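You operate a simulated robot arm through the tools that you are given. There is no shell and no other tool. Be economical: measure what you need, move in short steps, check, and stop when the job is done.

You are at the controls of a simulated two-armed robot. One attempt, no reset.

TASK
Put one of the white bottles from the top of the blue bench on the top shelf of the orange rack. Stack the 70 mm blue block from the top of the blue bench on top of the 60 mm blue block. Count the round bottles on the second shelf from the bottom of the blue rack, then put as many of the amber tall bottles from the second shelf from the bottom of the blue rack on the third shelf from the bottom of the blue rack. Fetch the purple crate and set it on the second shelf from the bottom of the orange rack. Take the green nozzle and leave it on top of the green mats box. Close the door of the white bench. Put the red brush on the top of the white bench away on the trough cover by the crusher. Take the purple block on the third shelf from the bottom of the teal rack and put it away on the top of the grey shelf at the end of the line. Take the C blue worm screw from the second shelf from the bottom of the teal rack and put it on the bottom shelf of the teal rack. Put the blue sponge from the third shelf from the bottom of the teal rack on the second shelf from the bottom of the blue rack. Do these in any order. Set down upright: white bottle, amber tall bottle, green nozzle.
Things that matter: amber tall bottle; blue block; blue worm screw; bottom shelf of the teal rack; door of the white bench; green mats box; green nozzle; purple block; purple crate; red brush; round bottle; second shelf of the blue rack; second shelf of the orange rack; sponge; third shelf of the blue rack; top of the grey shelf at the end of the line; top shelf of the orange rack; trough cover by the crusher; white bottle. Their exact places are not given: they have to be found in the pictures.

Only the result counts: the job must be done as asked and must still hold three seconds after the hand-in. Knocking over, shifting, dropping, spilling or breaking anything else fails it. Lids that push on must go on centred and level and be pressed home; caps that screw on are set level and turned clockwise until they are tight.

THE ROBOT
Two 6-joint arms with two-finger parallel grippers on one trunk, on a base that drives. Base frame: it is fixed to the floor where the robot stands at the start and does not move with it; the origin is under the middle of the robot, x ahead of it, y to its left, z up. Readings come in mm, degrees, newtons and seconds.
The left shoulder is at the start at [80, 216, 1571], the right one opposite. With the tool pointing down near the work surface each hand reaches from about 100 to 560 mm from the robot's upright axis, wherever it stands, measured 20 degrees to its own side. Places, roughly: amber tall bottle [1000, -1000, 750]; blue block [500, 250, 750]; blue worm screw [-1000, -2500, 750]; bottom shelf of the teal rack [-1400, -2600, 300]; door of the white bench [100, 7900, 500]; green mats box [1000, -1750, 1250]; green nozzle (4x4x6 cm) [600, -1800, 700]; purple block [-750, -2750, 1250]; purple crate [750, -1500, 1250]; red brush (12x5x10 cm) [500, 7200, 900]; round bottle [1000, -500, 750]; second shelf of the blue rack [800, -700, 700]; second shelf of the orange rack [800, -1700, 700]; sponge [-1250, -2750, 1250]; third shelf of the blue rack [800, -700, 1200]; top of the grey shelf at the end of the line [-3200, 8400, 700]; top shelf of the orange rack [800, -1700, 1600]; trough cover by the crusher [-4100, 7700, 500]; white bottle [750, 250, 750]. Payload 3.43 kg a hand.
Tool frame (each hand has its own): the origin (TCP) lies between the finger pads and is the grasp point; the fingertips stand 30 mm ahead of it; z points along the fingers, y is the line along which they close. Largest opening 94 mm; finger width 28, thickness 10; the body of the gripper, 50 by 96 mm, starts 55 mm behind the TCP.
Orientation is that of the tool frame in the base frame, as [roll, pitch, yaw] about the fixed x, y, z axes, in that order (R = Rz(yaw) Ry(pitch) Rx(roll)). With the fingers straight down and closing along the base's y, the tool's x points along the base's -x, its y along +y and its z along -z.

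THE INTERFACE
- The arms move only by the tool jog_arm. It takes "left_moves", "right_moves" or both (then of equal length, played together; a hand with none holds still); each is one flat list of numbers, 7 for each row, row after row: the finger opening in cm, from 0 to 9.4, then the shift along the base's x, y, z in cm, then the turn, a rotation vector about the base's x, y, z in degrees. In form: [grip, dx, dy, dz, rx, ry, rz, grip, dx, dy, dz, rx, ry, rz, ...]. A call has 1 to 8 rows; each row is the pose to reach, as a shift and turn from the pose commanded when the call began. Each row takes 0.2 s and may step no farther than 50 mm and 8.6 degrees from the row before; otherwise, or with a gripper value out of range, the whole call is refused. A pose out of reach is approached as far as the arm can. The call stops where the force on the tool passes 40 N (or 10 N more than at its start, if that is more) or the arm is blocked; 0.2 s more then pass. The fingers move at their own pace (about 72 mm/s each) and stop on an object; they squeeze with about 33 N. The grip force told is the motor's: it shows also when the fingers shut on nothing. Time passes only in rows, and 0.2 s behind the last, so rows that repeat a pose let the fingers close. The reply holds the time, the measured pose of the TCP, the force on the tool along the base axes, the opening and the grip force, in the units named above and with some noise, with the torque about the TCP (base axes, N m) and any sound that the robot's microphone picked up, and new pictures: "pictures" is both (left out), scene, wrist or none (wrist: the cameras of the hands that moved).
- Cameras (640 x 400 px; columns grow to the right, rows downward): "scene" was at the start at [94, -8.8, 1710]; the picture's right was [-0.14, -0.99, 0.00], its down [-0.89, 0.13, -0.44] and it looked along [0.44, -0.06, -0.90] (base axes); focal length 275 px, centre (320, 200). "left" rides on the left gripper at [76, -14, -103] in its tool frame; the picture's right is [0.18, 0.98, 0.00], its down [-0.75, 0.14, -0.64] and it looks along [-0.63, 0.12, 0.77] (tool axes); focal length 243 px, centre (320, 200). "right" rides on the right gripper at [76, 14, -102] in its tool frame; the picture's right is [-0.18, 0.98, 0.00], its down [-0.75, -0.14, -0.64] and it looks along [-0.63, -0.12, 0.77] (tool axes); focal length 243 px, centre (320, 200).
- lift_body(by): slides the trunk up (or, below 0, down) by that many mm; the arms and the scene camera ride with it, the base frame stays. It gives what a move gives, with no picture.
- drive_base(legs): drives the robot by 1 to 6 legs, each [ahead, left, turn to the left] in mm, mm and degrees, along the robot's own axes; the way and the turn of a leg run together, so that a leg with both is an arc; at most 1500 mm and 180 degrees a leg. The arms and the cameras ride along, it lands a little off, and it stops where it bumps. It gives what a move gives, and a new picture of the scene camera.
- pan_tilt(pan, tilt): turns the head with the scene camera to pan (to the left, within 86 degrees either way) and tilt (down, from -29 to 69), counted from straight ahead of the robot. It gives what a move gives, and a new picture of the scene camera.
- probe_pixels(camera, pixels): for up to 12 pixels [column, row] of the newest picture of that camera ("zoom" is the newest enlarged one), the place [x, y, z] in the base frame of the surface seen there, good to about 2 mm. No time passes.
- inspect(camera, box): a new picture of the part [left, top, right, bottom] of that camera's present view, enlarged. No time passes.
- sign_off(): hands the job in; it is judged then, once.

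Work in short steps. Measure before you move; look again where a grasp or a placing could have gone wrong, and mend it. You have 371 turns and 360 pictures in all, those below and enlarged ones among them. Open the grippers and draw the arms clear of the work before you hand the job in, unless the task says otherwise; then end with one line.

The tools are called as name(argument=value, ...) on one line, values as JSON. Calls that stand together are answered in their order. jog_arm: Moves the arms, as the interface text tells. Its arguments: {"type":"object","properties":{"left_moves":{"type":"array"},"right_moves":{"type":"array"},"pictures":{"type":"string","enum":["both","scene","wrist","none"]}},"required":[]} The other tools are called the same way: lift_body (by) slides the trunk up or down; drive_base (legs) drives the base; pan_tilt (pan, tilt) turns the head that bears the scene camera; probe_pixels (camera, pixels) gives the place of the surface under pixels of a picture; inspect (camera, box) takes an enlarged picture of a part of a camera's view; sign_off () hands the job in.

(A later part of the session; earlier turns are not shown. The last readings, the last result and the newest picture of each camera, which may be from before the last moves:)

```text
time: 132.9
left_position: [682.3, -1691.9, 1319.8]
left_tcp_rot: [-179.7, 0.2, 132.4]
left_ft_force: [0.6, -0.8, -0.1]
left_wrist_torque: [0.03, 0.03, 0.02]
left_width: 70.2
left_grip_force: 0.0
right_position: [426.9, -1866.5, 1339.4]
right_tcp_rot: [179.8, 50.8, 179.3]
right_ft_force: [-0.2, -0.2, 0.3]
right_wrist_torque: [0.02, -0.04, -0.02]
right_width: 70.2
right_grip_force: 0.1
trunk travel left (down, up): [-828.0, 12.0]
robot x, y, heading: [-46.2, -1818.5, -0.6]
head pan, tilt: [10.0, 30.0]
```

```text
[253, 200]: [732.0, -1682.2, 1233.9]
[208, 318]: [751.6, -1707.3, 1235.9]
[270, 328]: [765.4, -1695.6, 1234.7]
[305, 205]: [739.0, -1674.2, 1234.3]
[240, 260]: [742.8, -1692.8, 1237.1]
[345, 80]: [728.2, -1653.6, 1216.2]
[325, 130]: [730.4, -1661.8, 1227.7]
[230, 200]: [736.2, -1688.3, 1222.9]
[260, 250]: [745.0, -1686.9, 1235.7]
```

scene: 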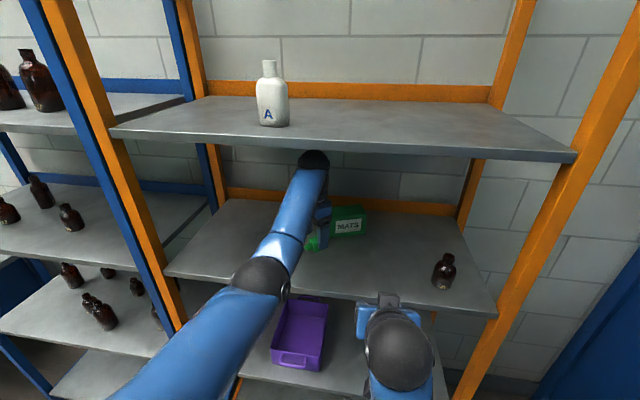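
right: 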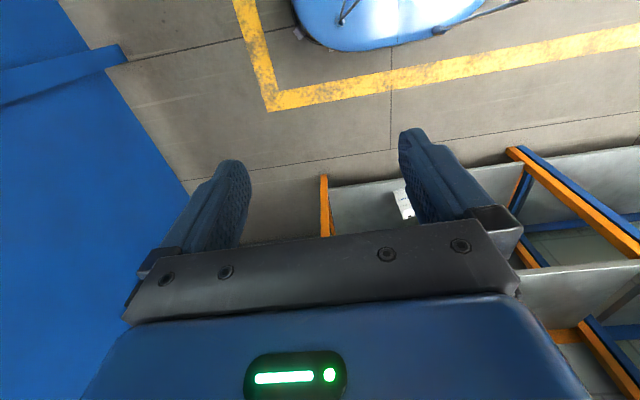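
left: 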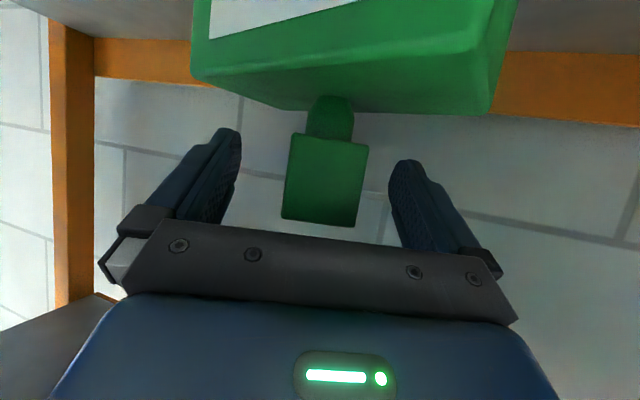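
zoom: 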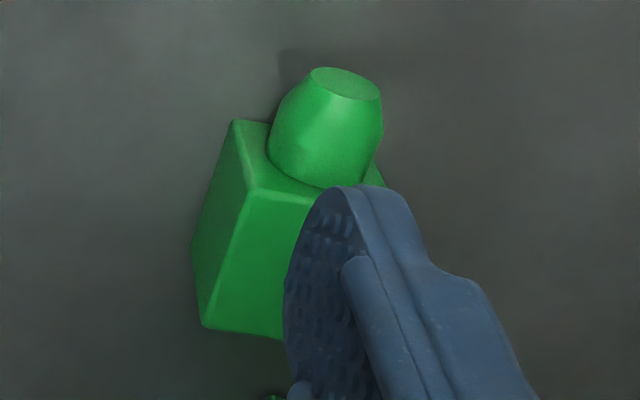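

Refined: axis needs -50°, centre (756,-1683). I drive in the remaining 74 mm and turn 3° more.

drive_base(legs=[[74, 9, 0]])

jog_arm(left_moves=[7, 0, 0, -2, 0, 0, -3, 7, 0, 0, -4, 0, 0, -3], pictures="wrist")

```text
time: 133.9
left_position: [747.1, -1682.6, 1324.3]
left_tcp_rot: [179.6, 0.7, 132.4]
left_ft_force: [-0.5, -0.6, 0.4]
left_wrist_torque: [-0.04, -0.09, 0.03]
left_width: 69.9
left_grip_force: 0.0
right_position: [488.6, -1857.5, 1342.6]
right_tcp_rot: [179.8, 51.3, 179.4]
right_ft_force: [-1.6, 0.2, 0.9]
right_wrist_torque: [-0.02, -0.04, -0.01]
right_width: 70.2
right_grip_force: 0.1
trunk travel left (down, up): [-828.0, 12.0]
robot x, y, heading: [24.0, -1810.8, -0.8]
head pan, tilt: [10.0, 30.0]
```

scene: 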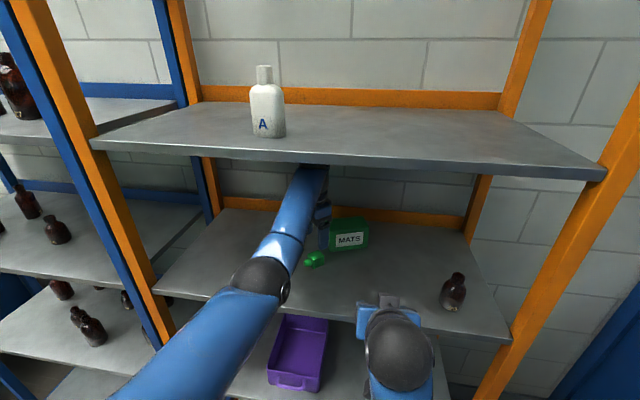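

```text
time: 134.5
left_position: [756.7, -1679.7, 1276.6]
left_tcp_rot: [-179.9, 0.3, 129.5]
left_ft_force: [-0.3, -0.1, 0.4]
left_wrist_torque: [0.05, -0.07, 0.02]
left_width: 69.7
left_grip_force: 0.1
right_position: [502.0, -1857.2, 1339.6]
right_tcp_rot: [179.8, 50.7, 179.3]
right_ft_force: [-0.3, -0.6, -0.9]
right_wrist_torque: [-0.02, -0.06, -0.02]
right_width: 69.8
right_grip_force: 0.0
trunk travel left (down, up): [-828.0, 12.0]
robot x, y, heading: [23.3, -1813.4, -0.7]
head pan, tilt: [10.0, 30.0]
```

left: 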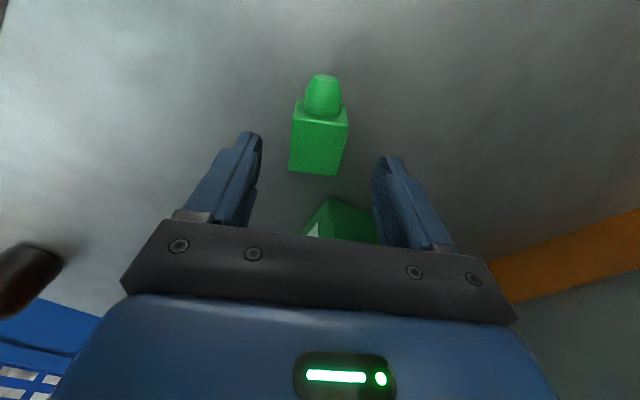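

Well aligned. I lower to z≈1233 and close.

jog_arm(left_moves=[7, 0, -0.3, -2.2, 0, 0, 0, 7, 0, -0.3, -4.2, 0, 0, 0, 2, 0, -0.3, -4.2, 0, 0, 0, 2, 0, -0.3, -4.2, 0, 0, 0, 2, 0, -0.3, -4.2, 0, 0, 0], pictures="wrist")

```text
time: 135.7
left_position: [759.8, -1684.3, 1234.5]
left_tcp_rot: [-179.7, 0.1, 129.3]
left_ft_force: [0.6, 1.3, -0.7]
left_wrist_torque: [-0.02, 0.01, -0.01]
left_width: 39.6
left_grip_force: 33.1
right_position: [504.6, -1858.5, 1337.1]
right_tcp_rot: [179.8, 50.6, 179.4]
right_ft_force: [0.4, 0.4, 0.3]
right_wrist_torque: [0.02, -0.03, 0.0]
right_width: 69.9
right_grip_force: 0.1
trunk travel left (down, up): [-828.0, 12.0]
robot x, y, heading: [23.3, -1812.9, -0.6]
head pan, tilt: [10.0, 30.0]
```

left: 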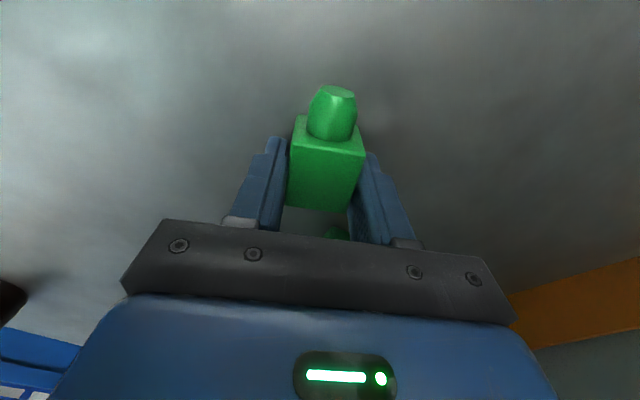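

Gripped at 40 mm. I lift 80 mm, back out of the rack and turn the hand back to straight.

jog_arm(left_moves=[2, 0, 0, 4, 0, 0, 0, 2, 0, 0, 7.5, 0, 0, 0], pictures="none")

drive_base(legs=[[-420, 0, 0]])

jog_arm(left_moves=[2, -1, 0, 0, 0, 0, 8, 2, -2, 0, 0, 0, 0, 16, 2, -3, 0, 0, 0, 0, 24, 2, -3, 0, 0, 0, 0, 32, 2, -3, 0, 0, 0, 0, 40, 2, -3, 0, 0, 0, 0, 48, 2, -3, 0, 0, 0, 0, 50.7], pictures="none")

jog_arm(left_moves=[2, 0, 0, 0.5, 0, -8, 0, 2, 0, 0, 1, 0, -16, 0, 2, 0, 0, 2, 0, -24, 0, 2, 0, 0, 3, 0, -32, 0, 2, 0, 0, 4, 0, -40, 0, 2, 0, 0, 5, 0, -48, 0, 2, 0, 0, 6, 0, -56, 0, 2, 0, 0, 7, 0, -64, 0], pictures="none")

```text
time: 136.3
left_position: [759.2, -1683.9, 1309.9]
left_tcp_rot: [-179.8, 0.3, 129.4]
left_ft_force: [0.3, 0.9, -0.9]
left_wrist_torque: [-0.03, 0.0, -0.02]
left_width: 39.4
left_grip_force: 33.0
right_position: [501.5, -1858.4, 1338.8]
right_tcp_rot: [179.8, 50.7, 179.4]
right_ft_force: [1.1, -0.3, 0.3]
right_wrist_torque: [-0.01, 0.02, -0.01]
right_width: 69.9
right_grip_force: 0.1
trunk travel left (down, up): [-828.0, 12.0]
robot x, y, heading: [22.6, -1810.3, -0.9]
head pan, tilt: [10.0, 30.0]
```

```text
time: 138.9
left_position: [347.5, -1680.6, 1307.8]
left_tcp_rot: [-179.7, 0.2, 129.3]
left_ft_force: [-0.3, -0.7, -1.2]
left_wrist_torque: [0.04, 0.06, 0.0]
left_width: 39.6
left_grip_force: 32.9
right_position: [91.7, -1854.4, 1337.2]
right_tcp_rot: [179.9, 50.5, 179.2]
right_ft_force: [0.3, -0.1, -0.1]
right_wrist_torque: [-0.01, 0.03, 0.01]
right_width: 70.1
right_grip_force: 0.0
trunk travel left (down, up): [-828.0, 12.0]
robot x, y, heading: [-390.6, -1807.7, -0.8]
head pan, tilt: [10.0, 30.0]
```

scene: 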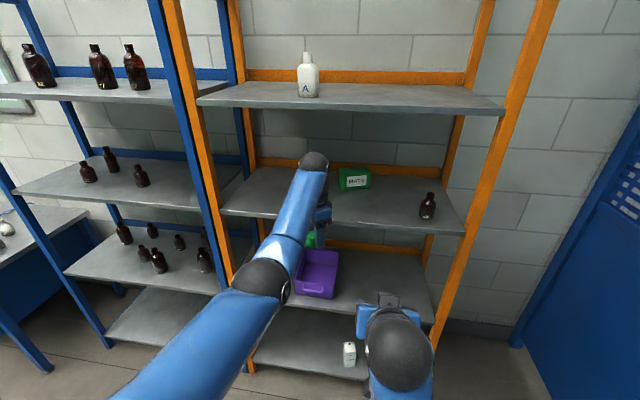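

```text
time: 140.5
left_position: [340.7, -1681.0, 1304.1]
left_tcp_rot: [-179.8, 0.3, -179.8]
left_ft_force: [0.3, 0.1, -0.5]
left_wrist_torque: [0.03, -0.01, -0.02]
left_width: 39.1
left_grip_force: 33.1
left hand out of reach, approached as far as the arm can: row 1, 2, 3, 4, 5, 6, 7
right_position: [87.5, -1854.2, 1338.2]
right_tcp_rot: [180.0, 50.7, 179.3]
right_ft_force: [-0.6, -0.4, 1.1]
right_wrist_torque: [-0.02, -0.01, -0.01]
right_width: 70.0
right_grip_force: 0.1
trunk travel left (down, up): [-828.0, 12.0]
robot x, y, heading: [-392.1, -1804.3, -0.8]
head pan, tilt: [10.0, 30.0]
```

```text
time: 142.3
left_position: [340.2, -1683.1, 1373.9]
left_tcp_rot: [-180.0, 64.5, 179.8]
left_ft_force: [-0.8, -0.5, -0.4]
left_wrist_torque: [-0.03, 0.0, -0.02]
left_width: 39.5
left_grip_force: 32.8
right_position: [87.0, -1854.6, 1338.7]
right_tcp_rot: [179.9, 50.7, 179.3]
right_ft_force: [0.7, -0.1, -0.1]
right_wrist_torque: [0.0, 0.02, -0.01]
right_width: 69.8
right_grip_force: 0.0
trunk travel left (down, up): [-828.0, 12.0]
robot x, y, heading: [-391.5, -1802.5, -0.8]
head pan, tilt: [10.0, 30.0]
```

jog_arm(left_moves=[2, 3, 0, 0, 0, -7, 0, 2, 6, 0, 0, 0, -14, 0, 2, 9, 0, 0, 0, -21, 0, 2, 12, 0, 0, 0, -25.5, 0, 2, 15, 0, 0, 0, -25.5, 0, 2, 18, 0, 0, 0, -25.5, 0, 2, 18, 0, 0, 0, -25.5, 0], pictures="both")

```text
time: 143.9
left_position: [523.0, -1684.0, 1374.8]
left_tcp_rot: [161.7, 89.8, 161.5]
left_ft_force: [0.4, 0.2, 0.2]
left_wrist_torque: [-0.03, 0.0, 0.0]
left_width: 39.2
left_grip_force: 33.1
right_position: [87.2, -1853.2, 1337.5]
right_tcp_rot: [180.0, 50.6, 179.4]
right_ft_force: [0.6, -0.8, -0.5]
right_wrist_torque: [0.02, -0.02, -0.01]
right_width: 69.8
right_grip_force: 0.0
trunk travel left (down, up): [-828.0, 12.0]
robot x, y, heading: [-396.1, -1805.3, -1.0]
head pan, tilt: [10.0, 30.0]
```

scene: 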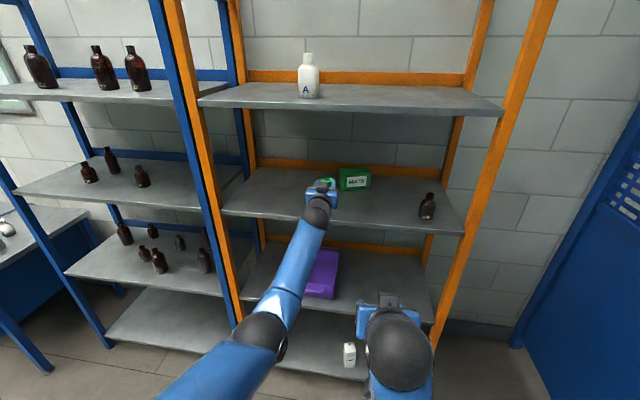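
left: 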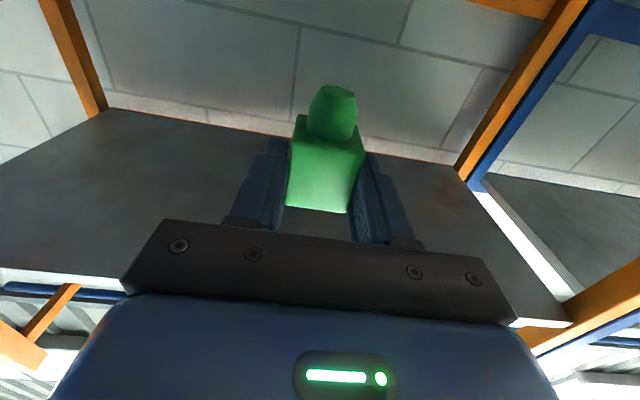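

The nozzle is stem-down. I check its verticality by probing its top face near (327,182).

inspect(camera="scene", box=[295, 165, 359, 205])

```text
10.00 times, centred on (327, 185) of scene
```

zoom: 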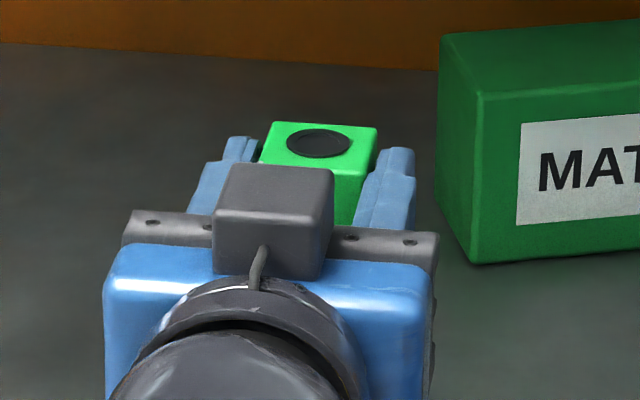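

probe_pixels(camera="zoom", pixels=[[280, 128], [368, 132], [270, 158], [352, 170], [275, 200], [270, 240], [320, 230], [240, 180]])

```text
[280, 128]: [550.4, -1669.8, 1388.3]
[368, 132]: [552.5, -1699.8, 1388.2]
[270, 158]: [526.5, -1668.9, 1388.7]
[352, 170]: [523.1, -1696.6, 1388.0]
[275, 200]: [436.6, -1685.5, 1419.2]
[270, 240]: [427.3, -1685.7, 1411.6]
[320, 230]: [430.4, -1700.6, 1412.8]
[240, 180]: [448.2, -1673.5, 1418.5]
```

The top face is level (1388.3 ±0.4), nozzle centre 15 mm ahead of the TCP, foot 47 mm below it. I check the forearm line before entering.

probe_pixels(camera="scene", pixels=[[316, 212], [305, 245], [292, 280], [280, 310], [258, 335]])

```text
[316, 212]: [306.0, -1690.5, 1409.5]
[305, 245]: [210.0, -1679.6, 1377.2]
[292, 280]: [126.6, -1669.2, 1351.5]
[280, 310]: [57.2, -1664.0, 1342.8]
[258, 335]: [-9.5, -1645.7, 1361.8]
```

Clear. I drive ahead 346 mm and right 79 mm to stand above the box.

drive_base(legs=[[0, -79, 0], [346, 0, 0.8]])

inspect(camera="scene", box=[270, 180, 400, 270])

```text
time: 146.8
left_position: [867.1, -1757.3, 1376.1]
left_tcp_rot: [125.1, 89.9, 125.7]
left_ft_force: [-0.9, -0.7, -0.1]
left_wrist_torque: [-0.03, -0.02, 0.02]
left_width: 39.3
left_grip_force: 33.5
right_position: [434.7, -1930.7, 1339.2]
right_tcp_rot: [179.8, 50.8, 179.8]
right_ft_force: [0.2, -0.1, 0.8]
right_wrist_torque: [0.01, 0.0, 0.01]
right_width: 70.0
right_grip_force: 0.2
trunk travel left (down, up): [-828.0, 12.0]
robot x, y, heading: [-43.5, -1885.6, -0.5]
head pan, tilt: [10.0, 30.0]
```

scene: 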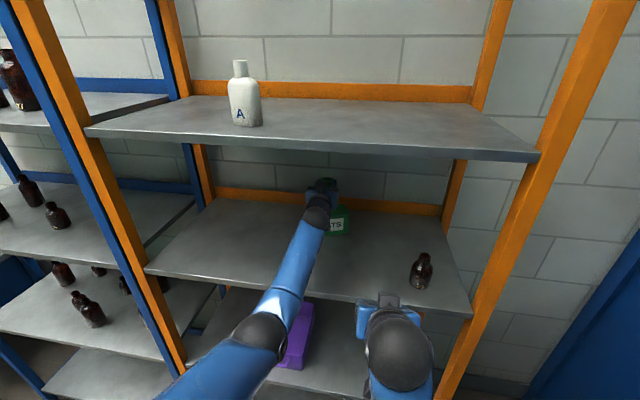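

```text
4.44 times, centred on (335, 225) of scene
```

zoom: 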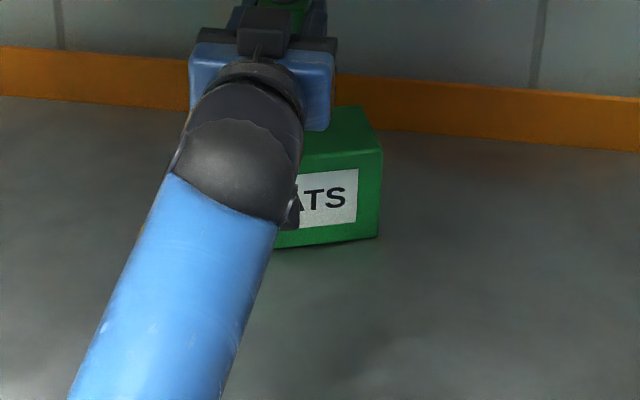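

I shift 11 mm right and lower to z≈1336.

jog_arm(left_moves=[2, 0.2, -1.2, 0, 0, 0, 0, 2, 0.2, -1.2, -2, 0, 0, 0, 2, 0.2, -1.2, -3.8, 0, 0, 0, 2, 0.2, -1.2, -3.8, 0, 0, 0], pictures="wrist")

```text
time: 147.8
left_position: [871.9, -1767.4, 1334.9]
left_tcp_rot: [167.4, 89.7, 167.8]
left_ft_force: [0.7, 0.1, 0.4]
left_wrist_torque: [-0.02, 0.01, 0.0]
left_width: 39.4
left_grip_force: 33.1
right_position: [439.6, -1929.1, 1336.8]
right_tcp_rot: [179.9, 50.7, 179.9]
right_ft_force: [-0.1, -1.2, -0.9]
right_wrist_torque: [0.02, -0.02, -0.06]
right_width: 69.7
right_grip_force: 0.1
trunk travel left (down, up): [-828.0, 12.0]
robot x, y, heading: [-42.9, -1884.3, -0.3]
head pan, tilt: [10.0, 30.0]
```

left: 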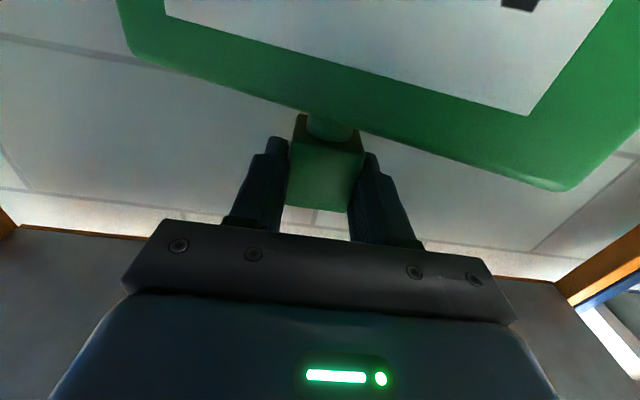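

lift_body(by=-3)

lift_body(by=-1)

```text
time: 148.3
left_position: [871.4, -1766.5, 1333.0]
left_tcp_rot: [166.5, 89.6, 167.0]
left_ft_force: [-1.0, 0.3, -1.6]
left_wrist_torque: [0.0, 0.03, 0.0]
left_width: 39.4
left_grip_force: 32.7
right_position: [439.3, -1929.1, 1335.1]
right_tcp_rot: [179.9, 50.7, 180.0]
right_ft_force: [0.2, -0.4, -0.5]
right_wrist_torque: [-0.01, -0.04, -0.03]
right_width: 70.2
right_grip_force: 0.0
trunk travel left (down, up): [-825.0, 15.0]
robot x, y, heading: [-43.6, -1888.4, -0.4]
head pan, tilt: [10.0, 30.0]
```

```text
time: 148.8
left_position: [871.0, -1767.2, 1332.2]
left_tcp_rot: [162.0, 89.8, 162.4]
left_ft_force: [0.0, -0.5, -0.7]
left_wrist_torque: [-0.02, -0.01, 0.01]
left_width: 39.2
left_grip_force: 32.6
right_position: [437.2, -1930.2, 1333.4]
right_tcp_rot: [179.8, 50.7, 179.9]
right_ft_force: [0.8, -0.5, -0.9]
right_wrist_torque: [0.01, 0.0, 0.0]
right_width: 69.9
right_grip_force: 0.1
trunk travel left (down, up): [-824.0, 16.0]
robot x, y, heading: [-41.4, -1887.1, -0.1]
head pan, tilt: [10.0, 30.0]
```

lift_body(by=-1)

lift_body(by=-1)

```text
time: 149.3
left_position: [870.7, -1767.5, 1331.0]
left_tcp_rot: [163.1, 89.6, 163.5]
left_ft_force: [-0.3, 0.1, 0.2]
left_wrist_torque: [-0.01, -0.02, -0.01]
left_width: 39.4
left_grip_force: 33.5
right_position: [437.0, -1930.0, 1333.7]
right_tcp_rot: [179.9, 50.6, 179.8]
right_ft_force: [-0.5, -0.7, -0.3]
right_wrist_torque: [0.0, -0.01, -0.01]
right_width: 69.9
right_grip_force: 0.0
trunk travel left (down, up): [-823.0, 17.0]
robot x, y, heading: [-44.3, -1888.1, -0.2]
head pan, tilt: [10.0, 30.0]
```

```text
time: 149.9
left_position: [871.8, -1766.5, 1329.8]
left_tcp_rot: [164.0, 89.8, 164.5]
left_ft_force: [-0.5, -0.6, -1.2]
left_wrist_torque: [0.06, -0.02, 0.04]
left_width: 39.4
left_grip_force: 33.0
right_position: [438.5, -1930.7, 1332.0]
right_tcp_rot: [180.0, 50.5, 179.9]
right_ft_force: [0.4, 0.0, 0.0]
right_wrist_torque: [-0.04, 0.0, -0.01]
right_width: 70.1
right_grip_force: 0.1
trunk travel left (down, up): [-822.0, 18.0]
robot x, y, heading: [-47.3, -1890.8, -0.4]
head pan, tilt: [10.0, 30.0]
```

lift_body(by=-1.5)

inspect(camera="left", box=[240, 80, 420, 200])

```text
time: 150.4
left_position: [870.4, -1766.9, 1330.8]
left_tcp_rot: [154.0, 89.8, 154.5]
left_ft_force: [0.4, -0.4, 3.0]
left_wrist_torque: [-0.01, -0.06, -0.01]
left_width: 39.5
left_grip_force: 33.5
right_position: [437.6, -1929.8, 1331.1]
right_tcp_rot: [179.9, 50.7, 179.9]
right_ft_force: [-0.3, -0.5, 0.8]
right_wrist_torque: [0.01, -0.01, 0.0]
right_width: 69.9
right_grip_force: 0.1
trunk travel left (down, up): [-820.0, 19.0]
robot x, y, heading: [-41.5, -1885.9, -0.3]
head pan, tilt: [10.0, 30.0]
```

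```text
3.33 times, centred on (330, 140) of left
```

zoom: 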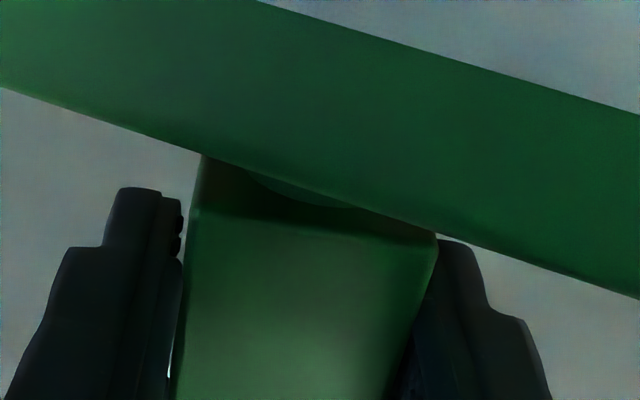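

Contact at 3 N. I open the fingers, wait, and look before moving.

jog_arm(left_moves=[5, 0, 0, 0, 0, 0, 0, 7, 0, 0, 0, 0, 0, 0, 9.4, 0, 0, 0, 0, 0, 0, 9.4, 0, 0, 0, 0, 0, 0, 9.4, 0, 0, 0, 0, 0, 0, 9.4, 0, 0, 0, 0, 0, 0, 9.4, 0, 0, 0, 0, 0, 0, 9.4, 0, 0, 0, 0, 0, 0], pictures="wrist")

```text
time: 152.2
left_position: [871.4, -1767.4, 1329.3]
left_tcp_rot: [163.1, 89.8, 163.5]
left_ft_force: [-0.1, 0.0, 0.1]
left_wrist_torque: [-0.02, -0.01, -0.03]
left_width: 94.4
left_grip_force: 0.0
right_position: [437.7, -1930.6, 1329.4]
right_tcp_rot: [179.9, 50.6, 180.0]
right_ft_force: [0.2, -0.3, -0.6]
right_wrist_torque: [0.01, 0.01, -0.01]
right_width: 69.9
right_grip_force: 0.1
trunk travel left (down, up): [-820.0, 19.0]
robot x, y, heading: [-42.5, -1886.0, -0.1]
head pan, tilt: [10.0, 30.0]
```

left: 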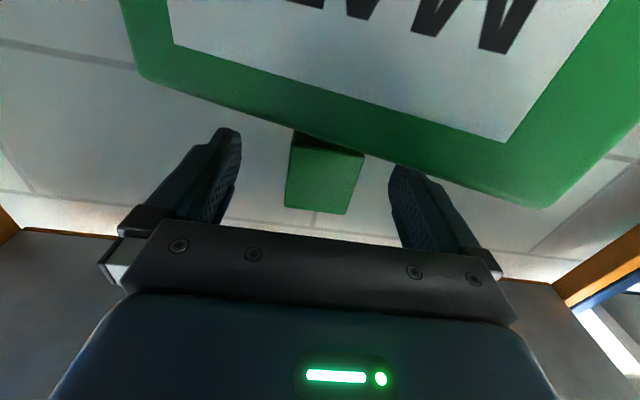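

It stands after 1.4 s. I draw the hand straight back 85 mm slowly and look again.

jog_arm(left_moves=[9.4, -1, 0, 0, 0, 0, 0, 9.4, -2, 0, 0, 0, 0, 0, 9.4, -3, 0, 0, 0, 0, 0, 9.4, -4.2, 0, 0, 0, 0, 0, 9.4, -5.4, 0, 0, 0, 0, 0, 9.4, -6.6, 0, 0, 0, 0, 0, 9.4, -8, 0, 0, 0, 0, 0], pictures="both")

```text
time: 153.8
left_position: [792.0, -1767.9, 1328.3]
left_tcp_rot: [156.4, 89.8, 157.0]
left_ft_force: [0.0, -0.2, 0.6]
left_wrist_torque: [-0.05, -0.01, 0.01]
left_width: 93.9
left_grip_force: 0.0
right_position: [437.9, -1930.4, 1331.1]
right_tcp_rot: [179.9, 50.7, 179.9]
right_ft_force: [0.6, 0.2, 0.2]
right_wrist_torque: [-0.01, 0.0, 0.03]
right_width: 69.9
right_grip_force: 0.1
trunk travel left (down, up): [-820.0, 19.0]
robot x, y, heading: [-44.2, -1889.5, -0.1]
head pan, tilt: [10.0, 30.0]
```

scene: 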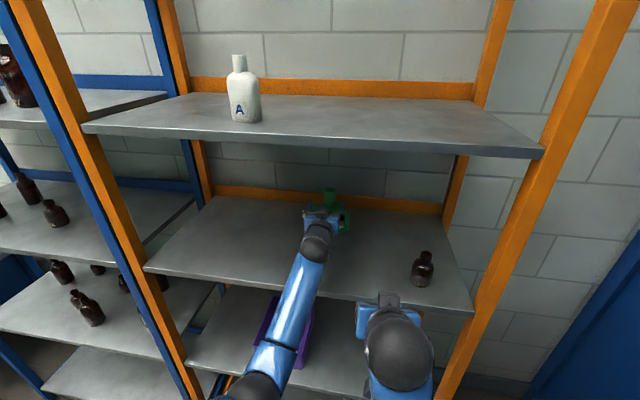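
left: 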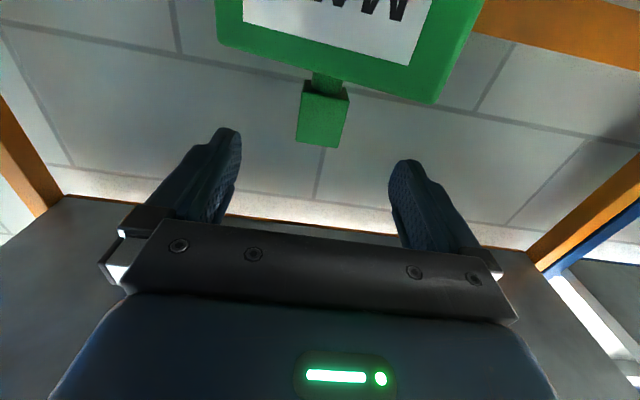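

The nozzle stands on the box. I back out 400 mm and verify.

drive_base(legs=[[-400, 0, 0.3]])

inspect(camera="scene", box=[280, 140, 400, 220])

```text
time: 156.3
left_position: [383.5, -1761.9, 1326.7]
left_tcp_rot: [169.2, 89.6, 170.0]
left_ft_force: [0.4, 0.1, -1.0]
left_wrist_torque: [-0.01, 0.04, 0.02]
left_width: 94.2
left_grip_force: 0.1
right_position: [29.9, -1926.6, 1329.8]
right_tcp_rot: [179.9, 50.6, -179.7]
right_ft_force: [0.0, -0.5, 0.6]
right_wrist_torque: [0.02, 0.01, 0.03]
right_width: 70.0
right_grip_force: 0.0
trunk travel left (down, up): [-820.0, 19.0]
robot x, y, heading: [-448.7, -1884.3, -0.1]
head pan, tilt: [10.0, 30.0]
```

scene: 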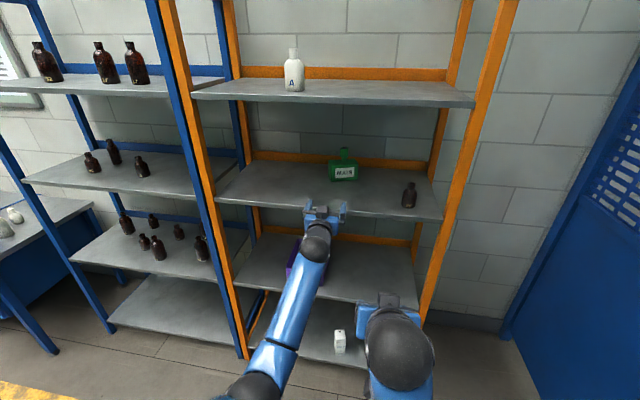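

```text
5.00 times, centred on (340, 180) of scene
```

zoom: 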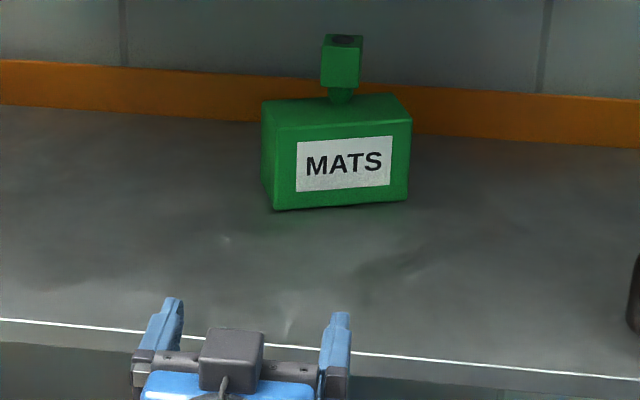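

Nozzle stands upright on the mats box. Now the blue rack: I drive left and look at its second shelf.

drive_base(legs=[[-100, 1150, 0]])

lift_body(by=-400)

pan_tilt(pan=0, tilt=25)

inspect(camera="scene", box=[140, 140, 500, 340])

```text
time: 162.2
left_position: [254.3, -593.7, 1328.7]
left_tcp_rot: [152.1, 89.8, 154.7]
left_ft_force: [0.6, -0.1, 0.3]
left_wrist_torque: [-0.02, 0.04, 0.02]
left_width: 94.0
left_grip_force: 0.0
right_position: [-93.6, -769.7, 1330.8]
right_tcp_rot: [179.8, 50.5, -178.1]
right_ft_force: [1.0, -0.8, -0.4]
right_wrist_torque: [0.01, 0.02, 0.04]
right_width: 70.2
right_grip_force: 0.1
trunk travel left (down, up): [-820.0, 19.0]
robot x, y, heading: [-577.0, -744.9, 2.1]
head pan, tilt: [10.0, 30.0]
```

scene: 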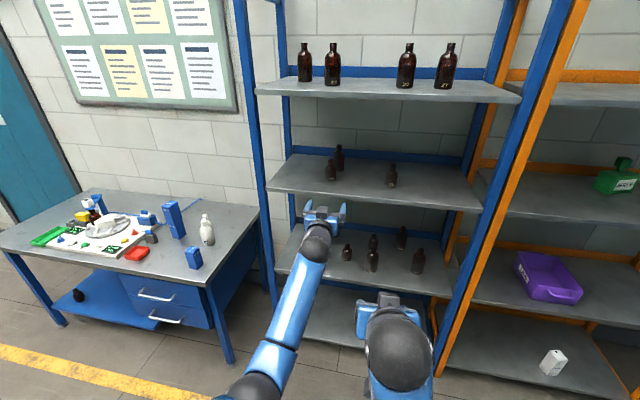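

```text
time: 166.0
left_position: [253.5, -592.4, 929.7]
left_tcp_rot: [161.9, 89.8, 164.6]
left_ft_force: [-0.7, 0.0, -1.0]
left_wrist_torque: [0.03, -0.01, 0.01]
left_width: 94.0
left_grip_force: 0.1
right_position: [-94.6, -768.2, 931.7]
right_tcp_rot: [179.9, 50.7, -177.9]
right_ft_force: [-0.3, -0.4, 0.0]
right_wrist_torque: [0.0, 0.0, -0.01]
right_width: 70.0
right_grip_force: 0.3
trunk travel left (down, up): [-420.0, 420.0]
robot x, y, heading: [-578.7, -746.5, 1.6]
head pan, tilt: [10.0, 30.0]
```

```text
time: 166.7
left_position: [253.0, -592.4, 928.5]
left_tcp_rot: [162.0, 89.7, 164.8]
left_ft_force: [0.2, -0.1, -0.1]
left_wrist_torque: [0.0, 0.0, 0.0]
left_width: 94.1
left_grip_force: 0.1
right_position: [-93.8, -767.3, 932.5]
right_tcp_rot: [179.9, 50.6, -177.9]
right_ft_force: [-0.8, -0.3, 0.1]
right_wrist_torque: [0.0, 0.03, -0.03]
right_width: 70.0
right_grip_force: 0.0
trunk travel left (down, up): [-420.0, 420.0]
robot x, y, heading: [-574.7, -746.0, 2.0]
head pan, tilt: [0.0, 25.0]
```

scene: 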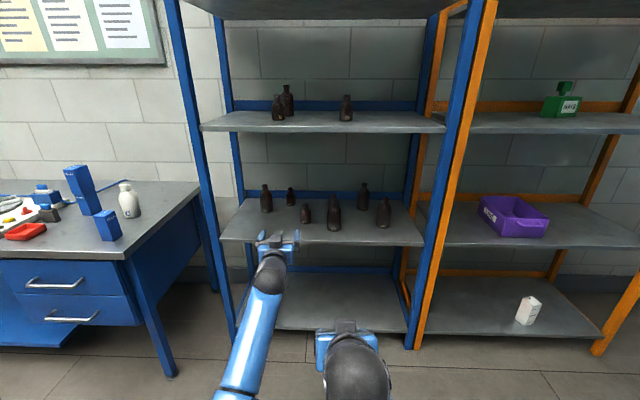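

```text
1.78 times, centred on (320, 240) of scene
```

zoom: 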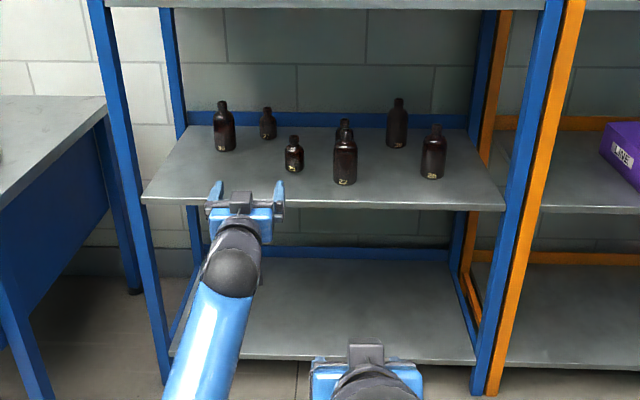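

Seven bottles stand on the second shelf. I enlarge to tell tall from round ones.

inspect(camera="scene", box=[245, 170, 325, 240])

inspect(camera="scene", box=[320, 170, 400, 240])

```text
5.71 times, centred on (285, 205) of scene
```

zoom: 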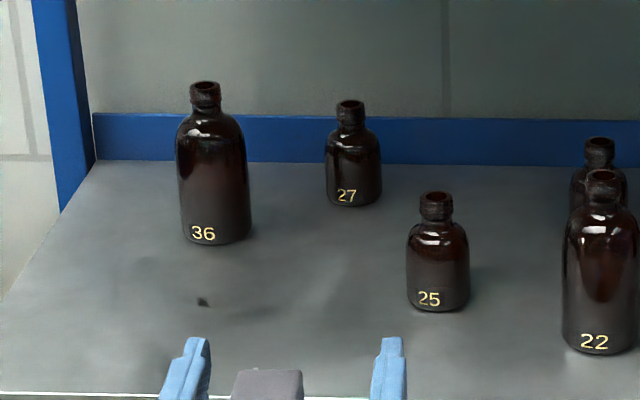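

```text
5.71 times, centred on (360, 205) of scene
```

zoom: 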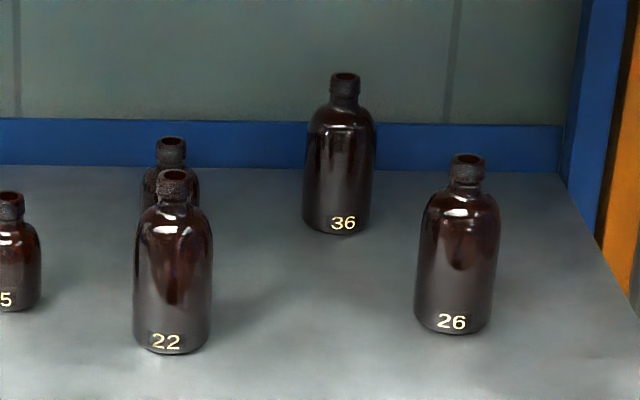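

There are 4 tall bottles (36, 22, 36, 26) and 3 round ones (27, 25, and one behind 22), so 3 tall bottles must go up. I probe their places.

probe_pixels(camera="zoom", pixels=[[173, 280], [173, 345], [456, 250], [456, 325], [342, 180], [342, 225], [172, 150], [100, 385], [500, 385], [173, 175], [467, 160]])

probe_pixels(camera="scene", pixels=[[266, 202], [267, 187], [290, 197], [305, 215], [278, 112], [288, 102], [346, 110], [230, 130], [420, 128], [300, 124], [330, 60], [240, 122]])

```text
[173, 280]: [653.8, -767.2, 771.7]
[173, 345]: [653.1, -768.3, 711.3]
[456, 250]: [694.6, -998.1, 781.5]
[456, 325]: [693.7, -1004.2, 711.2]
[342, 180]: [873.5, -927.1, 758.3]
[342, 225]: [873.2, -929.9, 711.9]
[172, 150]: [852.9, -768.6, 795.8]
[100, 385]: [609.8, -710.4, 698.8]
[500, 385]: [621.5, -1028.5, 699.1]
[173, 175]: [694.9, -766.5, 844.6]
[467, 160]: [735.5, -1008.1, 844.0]
```

```text
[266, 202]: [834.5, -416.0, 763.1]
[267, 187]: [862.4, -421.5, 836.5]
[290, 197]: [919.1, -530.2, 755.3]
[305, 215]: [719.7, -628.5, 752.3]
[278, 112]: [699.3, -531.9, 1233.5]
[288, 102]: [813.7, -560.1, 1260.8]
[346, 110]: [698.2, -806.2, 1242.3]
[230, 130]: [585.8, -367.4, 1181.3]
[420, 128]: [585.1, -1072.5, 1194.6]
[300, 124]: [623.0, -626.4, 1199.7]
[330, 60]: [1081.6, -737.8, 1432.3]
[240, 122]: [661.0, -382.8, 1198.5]
```

Dual pick planned: left hand takes 22 at (684,-767), right hand takes 26 at (725,-1006), both pitched 30°. I straighten the robot, lower the trunk 100 mm and shape the hands.

drive_base(legs=[[0, -140, -1.9]])

jog_arm(left_moves=[9.4, -2, 0, 0, 0, 4, 0, 9.4, -4, 0, 0, 0, 8, 0, 9.4, -6, 0, 0, 0, 12, 0, 9.4, -8, 0, 0, 0, 16, 0, 9.4, -10, 0, 0, 0, 20, 0, 9.4, -12, 0, 0, 0, 24, 0, 9.4, -13, 0, 0, 0, 28, 0, 9.4, -13, 0, 0, 0, 30, 0], right_moves=[9.4, 4, -1.2, 0, 0, -2, 0, 9.4, 8, -2.4, 0, 0, -4, 0, 9.4, 12, -3.6, 0, 0, -6, 0, 9.4, 16, -4.8, 0, 0, -9.4, 0, 9.4, 20, -6, 0, 0, -9.4, 0, 9.4, 23, -7.2, 0, 0, -9.4, 0, 9.4, 25, -8.4, 0, 0, -9.4, 0, 9.4, 25.5, -9.6, 0, 0, -9.4, 0], pictures="none")

lift_body(by=-100)

```text
time: 168.1
left_position: [260.7, -760.6, 929.1]
left_tcp_rot: [165.0, 89.8, 165.7]
left_ft_force: [-0.2, 0.8, 0.3]
left_wrist_torque: [-0.03, 0.0, 0.0]
left_width: 94.0
left_grip_force: 0.0
right_position: [-92.0, -923.7, 931.0]
right_tcp_rot: [179.8, 50.7, -179.9]
right_ft_force: [0.9, -0.4, -0.1]
right_wrist_torque: [-0.02, -0.02, -0.01]
right_width: 70.0
right_grip_force: 0.1
trunk travel left (down, up): [-420.0, 420.0]
robot x, y, heading: [-575.7, -888.7, -0.3]
head pan, tilt: [0.0, 25.0]
```

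scene: 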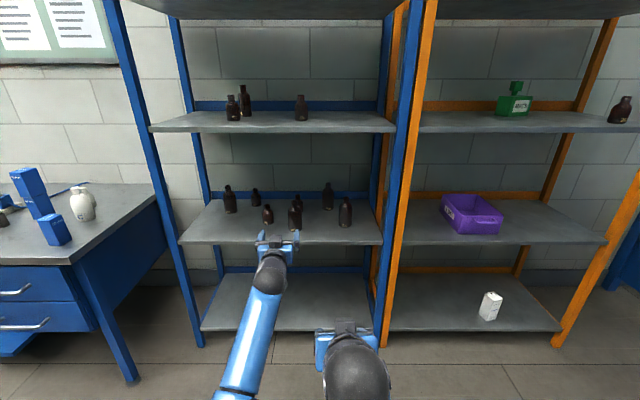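

```text
time: 169.9
left_position: [131.5, -762.7, 928.7]
left_tcp_rot: [179.0, 59.7, 179.9]
left_ft_force: [0.5, 0.4, 0.7]
left_wrist_torque: [-0.02, 0.02, 0.01]
left_width: 94.2
left_grip_force: 0.0
right_position: [163.0, -1021.1, 931.6]
right_tcp_rot: [179.7, 60.1, -179.9]
right_ft_force: [-1.0, 0.4, 0.4]
right_wrist_torque: [0.0, -0.01, 0.03]
right_width: 93.9
right_grip_force: 0.1
trunk travel left (down, up): [-420.0, 420.0]
robot x, y, heading: [-581.4, -888.0, -0.0]
head pan, tilt: [0.0, 25.0]
```

```text
time: 171.2
left_position: [130.6, -761.1, 828.4]
left_tcp_rot: [179.2, 59.8, 179.8]
left_ft_force: [0.6, -0.9, 0.2]
left_wrist_torque: [0.02, -0.02, 0.01]
left_width: 93.4
left_grip_force: 0.0
right_position: [162.3, -1021.0, 831.0]
right_tcp_rot: [179.8, 60.2, -180.0]
right_ft_force: [0.7, 0.7, 0.3]
right_wrist_torque: [-0.03, -0.02, 0.0]
right_width: 94.0
right_grip_force: 0.1
trunk travel left (down, up): [-320.0, 520.0]
robot x, y, heading: [-572.6, -883.6, 0.0]
head pan, tilt: [0.0, 25.0]
```

I set the hands to z 770 with the right spacing and drive ahead 430 mm to check the alignment.

jog_arm(left_moves=[9.4, 0, -0.4, -3, 0, 0, 0, 9.4, 0, -0.5, -5.8, 0, 0, 0], right_moves=[9.4, 0.5, 0.8, -3, 0, 0, 0, 9.4, 1, 1.5, -6.1, 0, 0, 0], pictures="none")

drive_base(legs=[[430, 0, 0]])

inspect(camera="left", box=[0, 0, 640, 400])

inspect(camera="right", box=[0, 0, 640, 400])

```text
time: 171.8
left_position: [131.6, -764.4, 768.9]
left_tcp_rot: [179.2, 59.7, 179.9]
left_ft_force: [-0.6, 0.3, 0.4]
left_wrist_torque: [0.02, -0.04, 0.0]
left_width: 94.2
left_grip_force: 0.1
right_position: [170.9, -1004.0, 772.8]
right_tcp_rot: [179.9, 60.1, -179.8]
right_ft_force: [0.2, 0.5, -0.6]
right_wrist_torque: [0.03, 0.01, 0.02]
right_width: 93.8
right_grip_force: 0.0
trunk travel left (down, up): [-320.0, 520.0]
robot x, y, heading: [-574.3, -882.9, 0.1]
head pan, tilt: [0.0, 25.0]
```

```text
time: 174.4
left_position: [566.3, -754.6, 769.7]
left_tcp_rot: [179.2, 59.7, -179.6]
left_ft_force: [0.2, 0.0, 0.6]
left_wrist_torque: [0.0, -0.04, 0.0]
left_width: 94.0
left_grip_force: 0.0
right_position: [609.9, -994.8, 771.1]
right_tcp_rot: [179.8, 59.9, -179.3]
right_ft_force: [-0.2, -0.4, -0.1]
right_wrist_torque: [-0.02, -0.01, 0.01]
right_width: 94.0
right_grip_force: 0.2
trunk travel left (down, up): [-320.0, 520.0]
robot x, y, heading: [-134.4, -880.8, 0.8]
head pan, tilt: [0.0, 25.0]
```

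scene: 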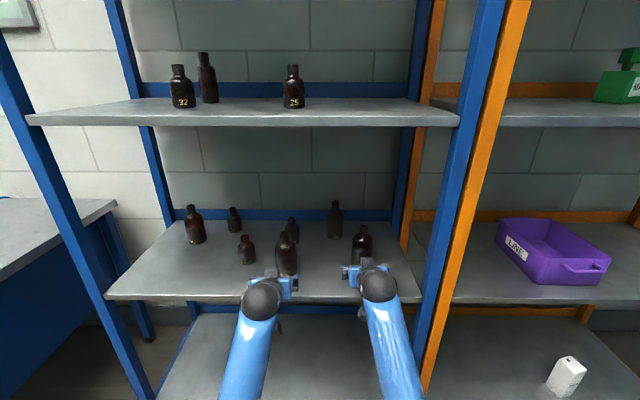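

```text
1.00 times, centred on (320, 200) of left (not enlarged: the box is as wide or as high as the picture)
```

zoom: 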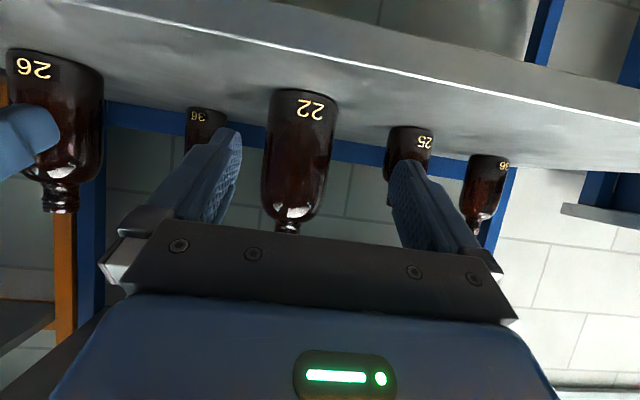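

```text
1.00 times, centred on (320, 200) of right (not enlarged: the box is as wide or as high as the picture)
```

zoom: 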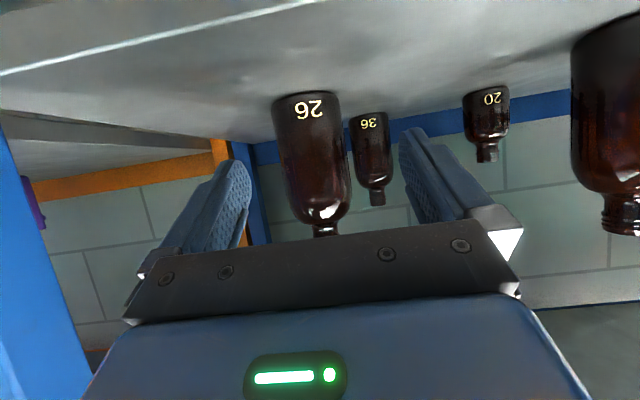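

The bottles are slightly to the right because of a 0.8° heading drift. I turn it back and advance the remaining 117 mm.

drive_base(legs=[[40, -2, -0.8]])

probe_pixels(camera="scene", pixels=[[286, 265], [362, 240], [286, 250], [361, 230]])

```text
time: 175.3
left_position: [606.4, -767.6, 769.7]
left_tcp_rot: [179.2, 59.7, 179.7]
left_ft_force: [-0.2, 1.1, -0.6]
left_wrist_torque: [0.03, 0.0, 0.0]
left_width: 93.7
left_grip_force: 0.1
right_position: [647.0, -1006.2, 771.7]
right_tcp_rot: [179.8, 60.0, -179.9]
right_ft_force: [0.5, -0.5, 0.1]
right_wrist_torque: [0.0, -0.04, 0.03]
right_width: 94.1
right_grip_force: 0.0
trunk travel left (down, up): [-320.0, 520.0]
robot x, y, heading: [-97.0, -882.0, -0.2]
head pan, tilt: [0.0, 25.0]
```

scene: 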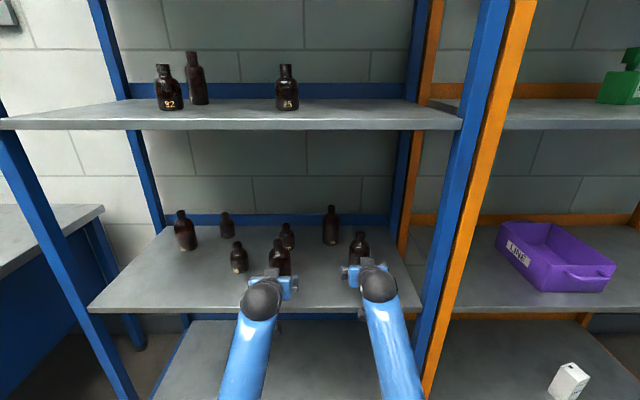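

```text
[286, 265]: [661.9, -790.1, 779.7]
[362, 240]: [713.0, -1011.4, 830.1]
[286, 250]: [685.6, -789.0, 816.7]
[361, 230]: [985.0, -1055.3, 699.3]
```

Both y-values match now. I drive 77 mm ahead and close both hands.

drive_base(legs=[[77, 0, 0]])

jog_arm(left_moves=[4, 0, 0, 0, 0, 0, 0, 4, 0, 0, 0, 0, 0, 0, 4, 0, 0, 0, 0, 0, 0, 4, 0, 0, 0, 0, 0, 0], right_moves=[4, 0, 0, 0, 0, 0, 0, 4, 0, 0, 0, 0, 0, 0, 4, 0, 0, 0, 0, 0, 0, 4, 0, 0, 0, 0, 0, 0], pictures="wrist")

```text
time: 176.4
left_position: [686.1, -766.9, 768.4]
left_tcp_rot: [179.3, 59.8, 179.6]
left_ft_force: [0.2, 1.1, -0.5]
left_wrist_torque: [-0.01, 0.0, 0.01]
left_width: 93.8
left_grip_force: 0.1
right_position: [726.1, -1006.0, 771.4]
right_tcp_rot: [179.9, 60.1, -180.0]
right_ft_force: [-0.2, 0.7, -0.4]
right_wrist_torque: [0.03, 0.01, 0.03]
right_width: 94.0
right_grip_force: 0.1
trunk travel left (down, up): [-320.0, 520.0]
robot x, y, heading: [-22.0, -883.5, -0.1]
head pan, tilt: [0.0, 25.0]
```

scene: 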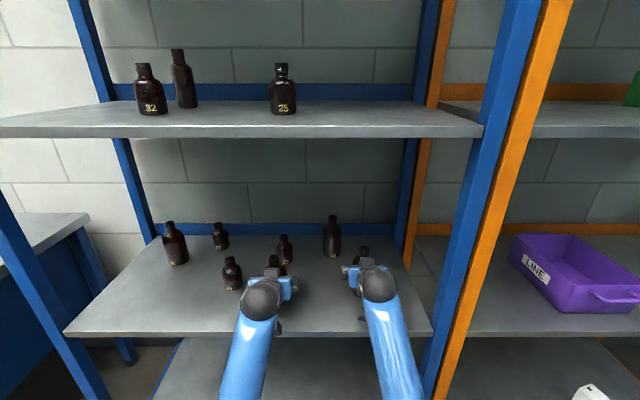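

```text
time: 177.4
left_position: [685.1, -766.8, 768.3]
left_tcp_rot: [179.3, 59.7, 179.7]
left_ft_force: [-1.5, 0.2, 0.6]
left_wrist_torque: [-0.07, 0.07, -0.05]
left_width: 69.3
left_grip_force: 33.0
right_position: [724.6, -1006.2, 771.9]
right_tcp_rot: [179.9, 60.0, 180.0]
right_ft_force: [0.2, 0.0, 0.1]
right_wrist_torque: [0.04, -0.02, 0.0]
right_width: 68.8
right_grip_force: 33.5
trunk travel left (down, up): [-320.0, 520.0]
robot x, y, heading: [-21.7, -880.8, -0.1]
head pan, tilt: [0.0, 25.0]
```

right: 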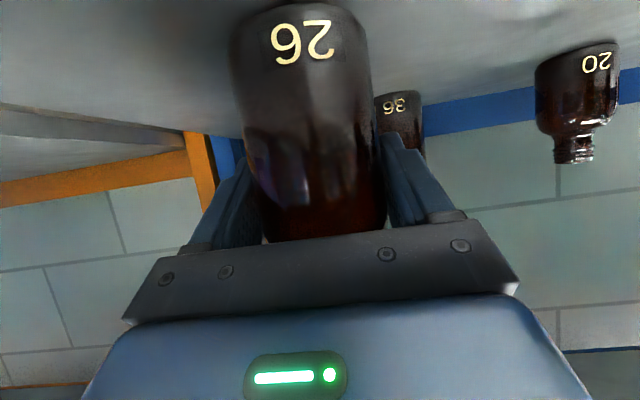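
left: 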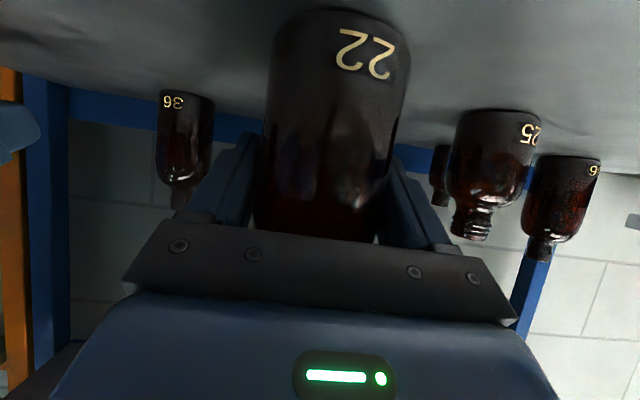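

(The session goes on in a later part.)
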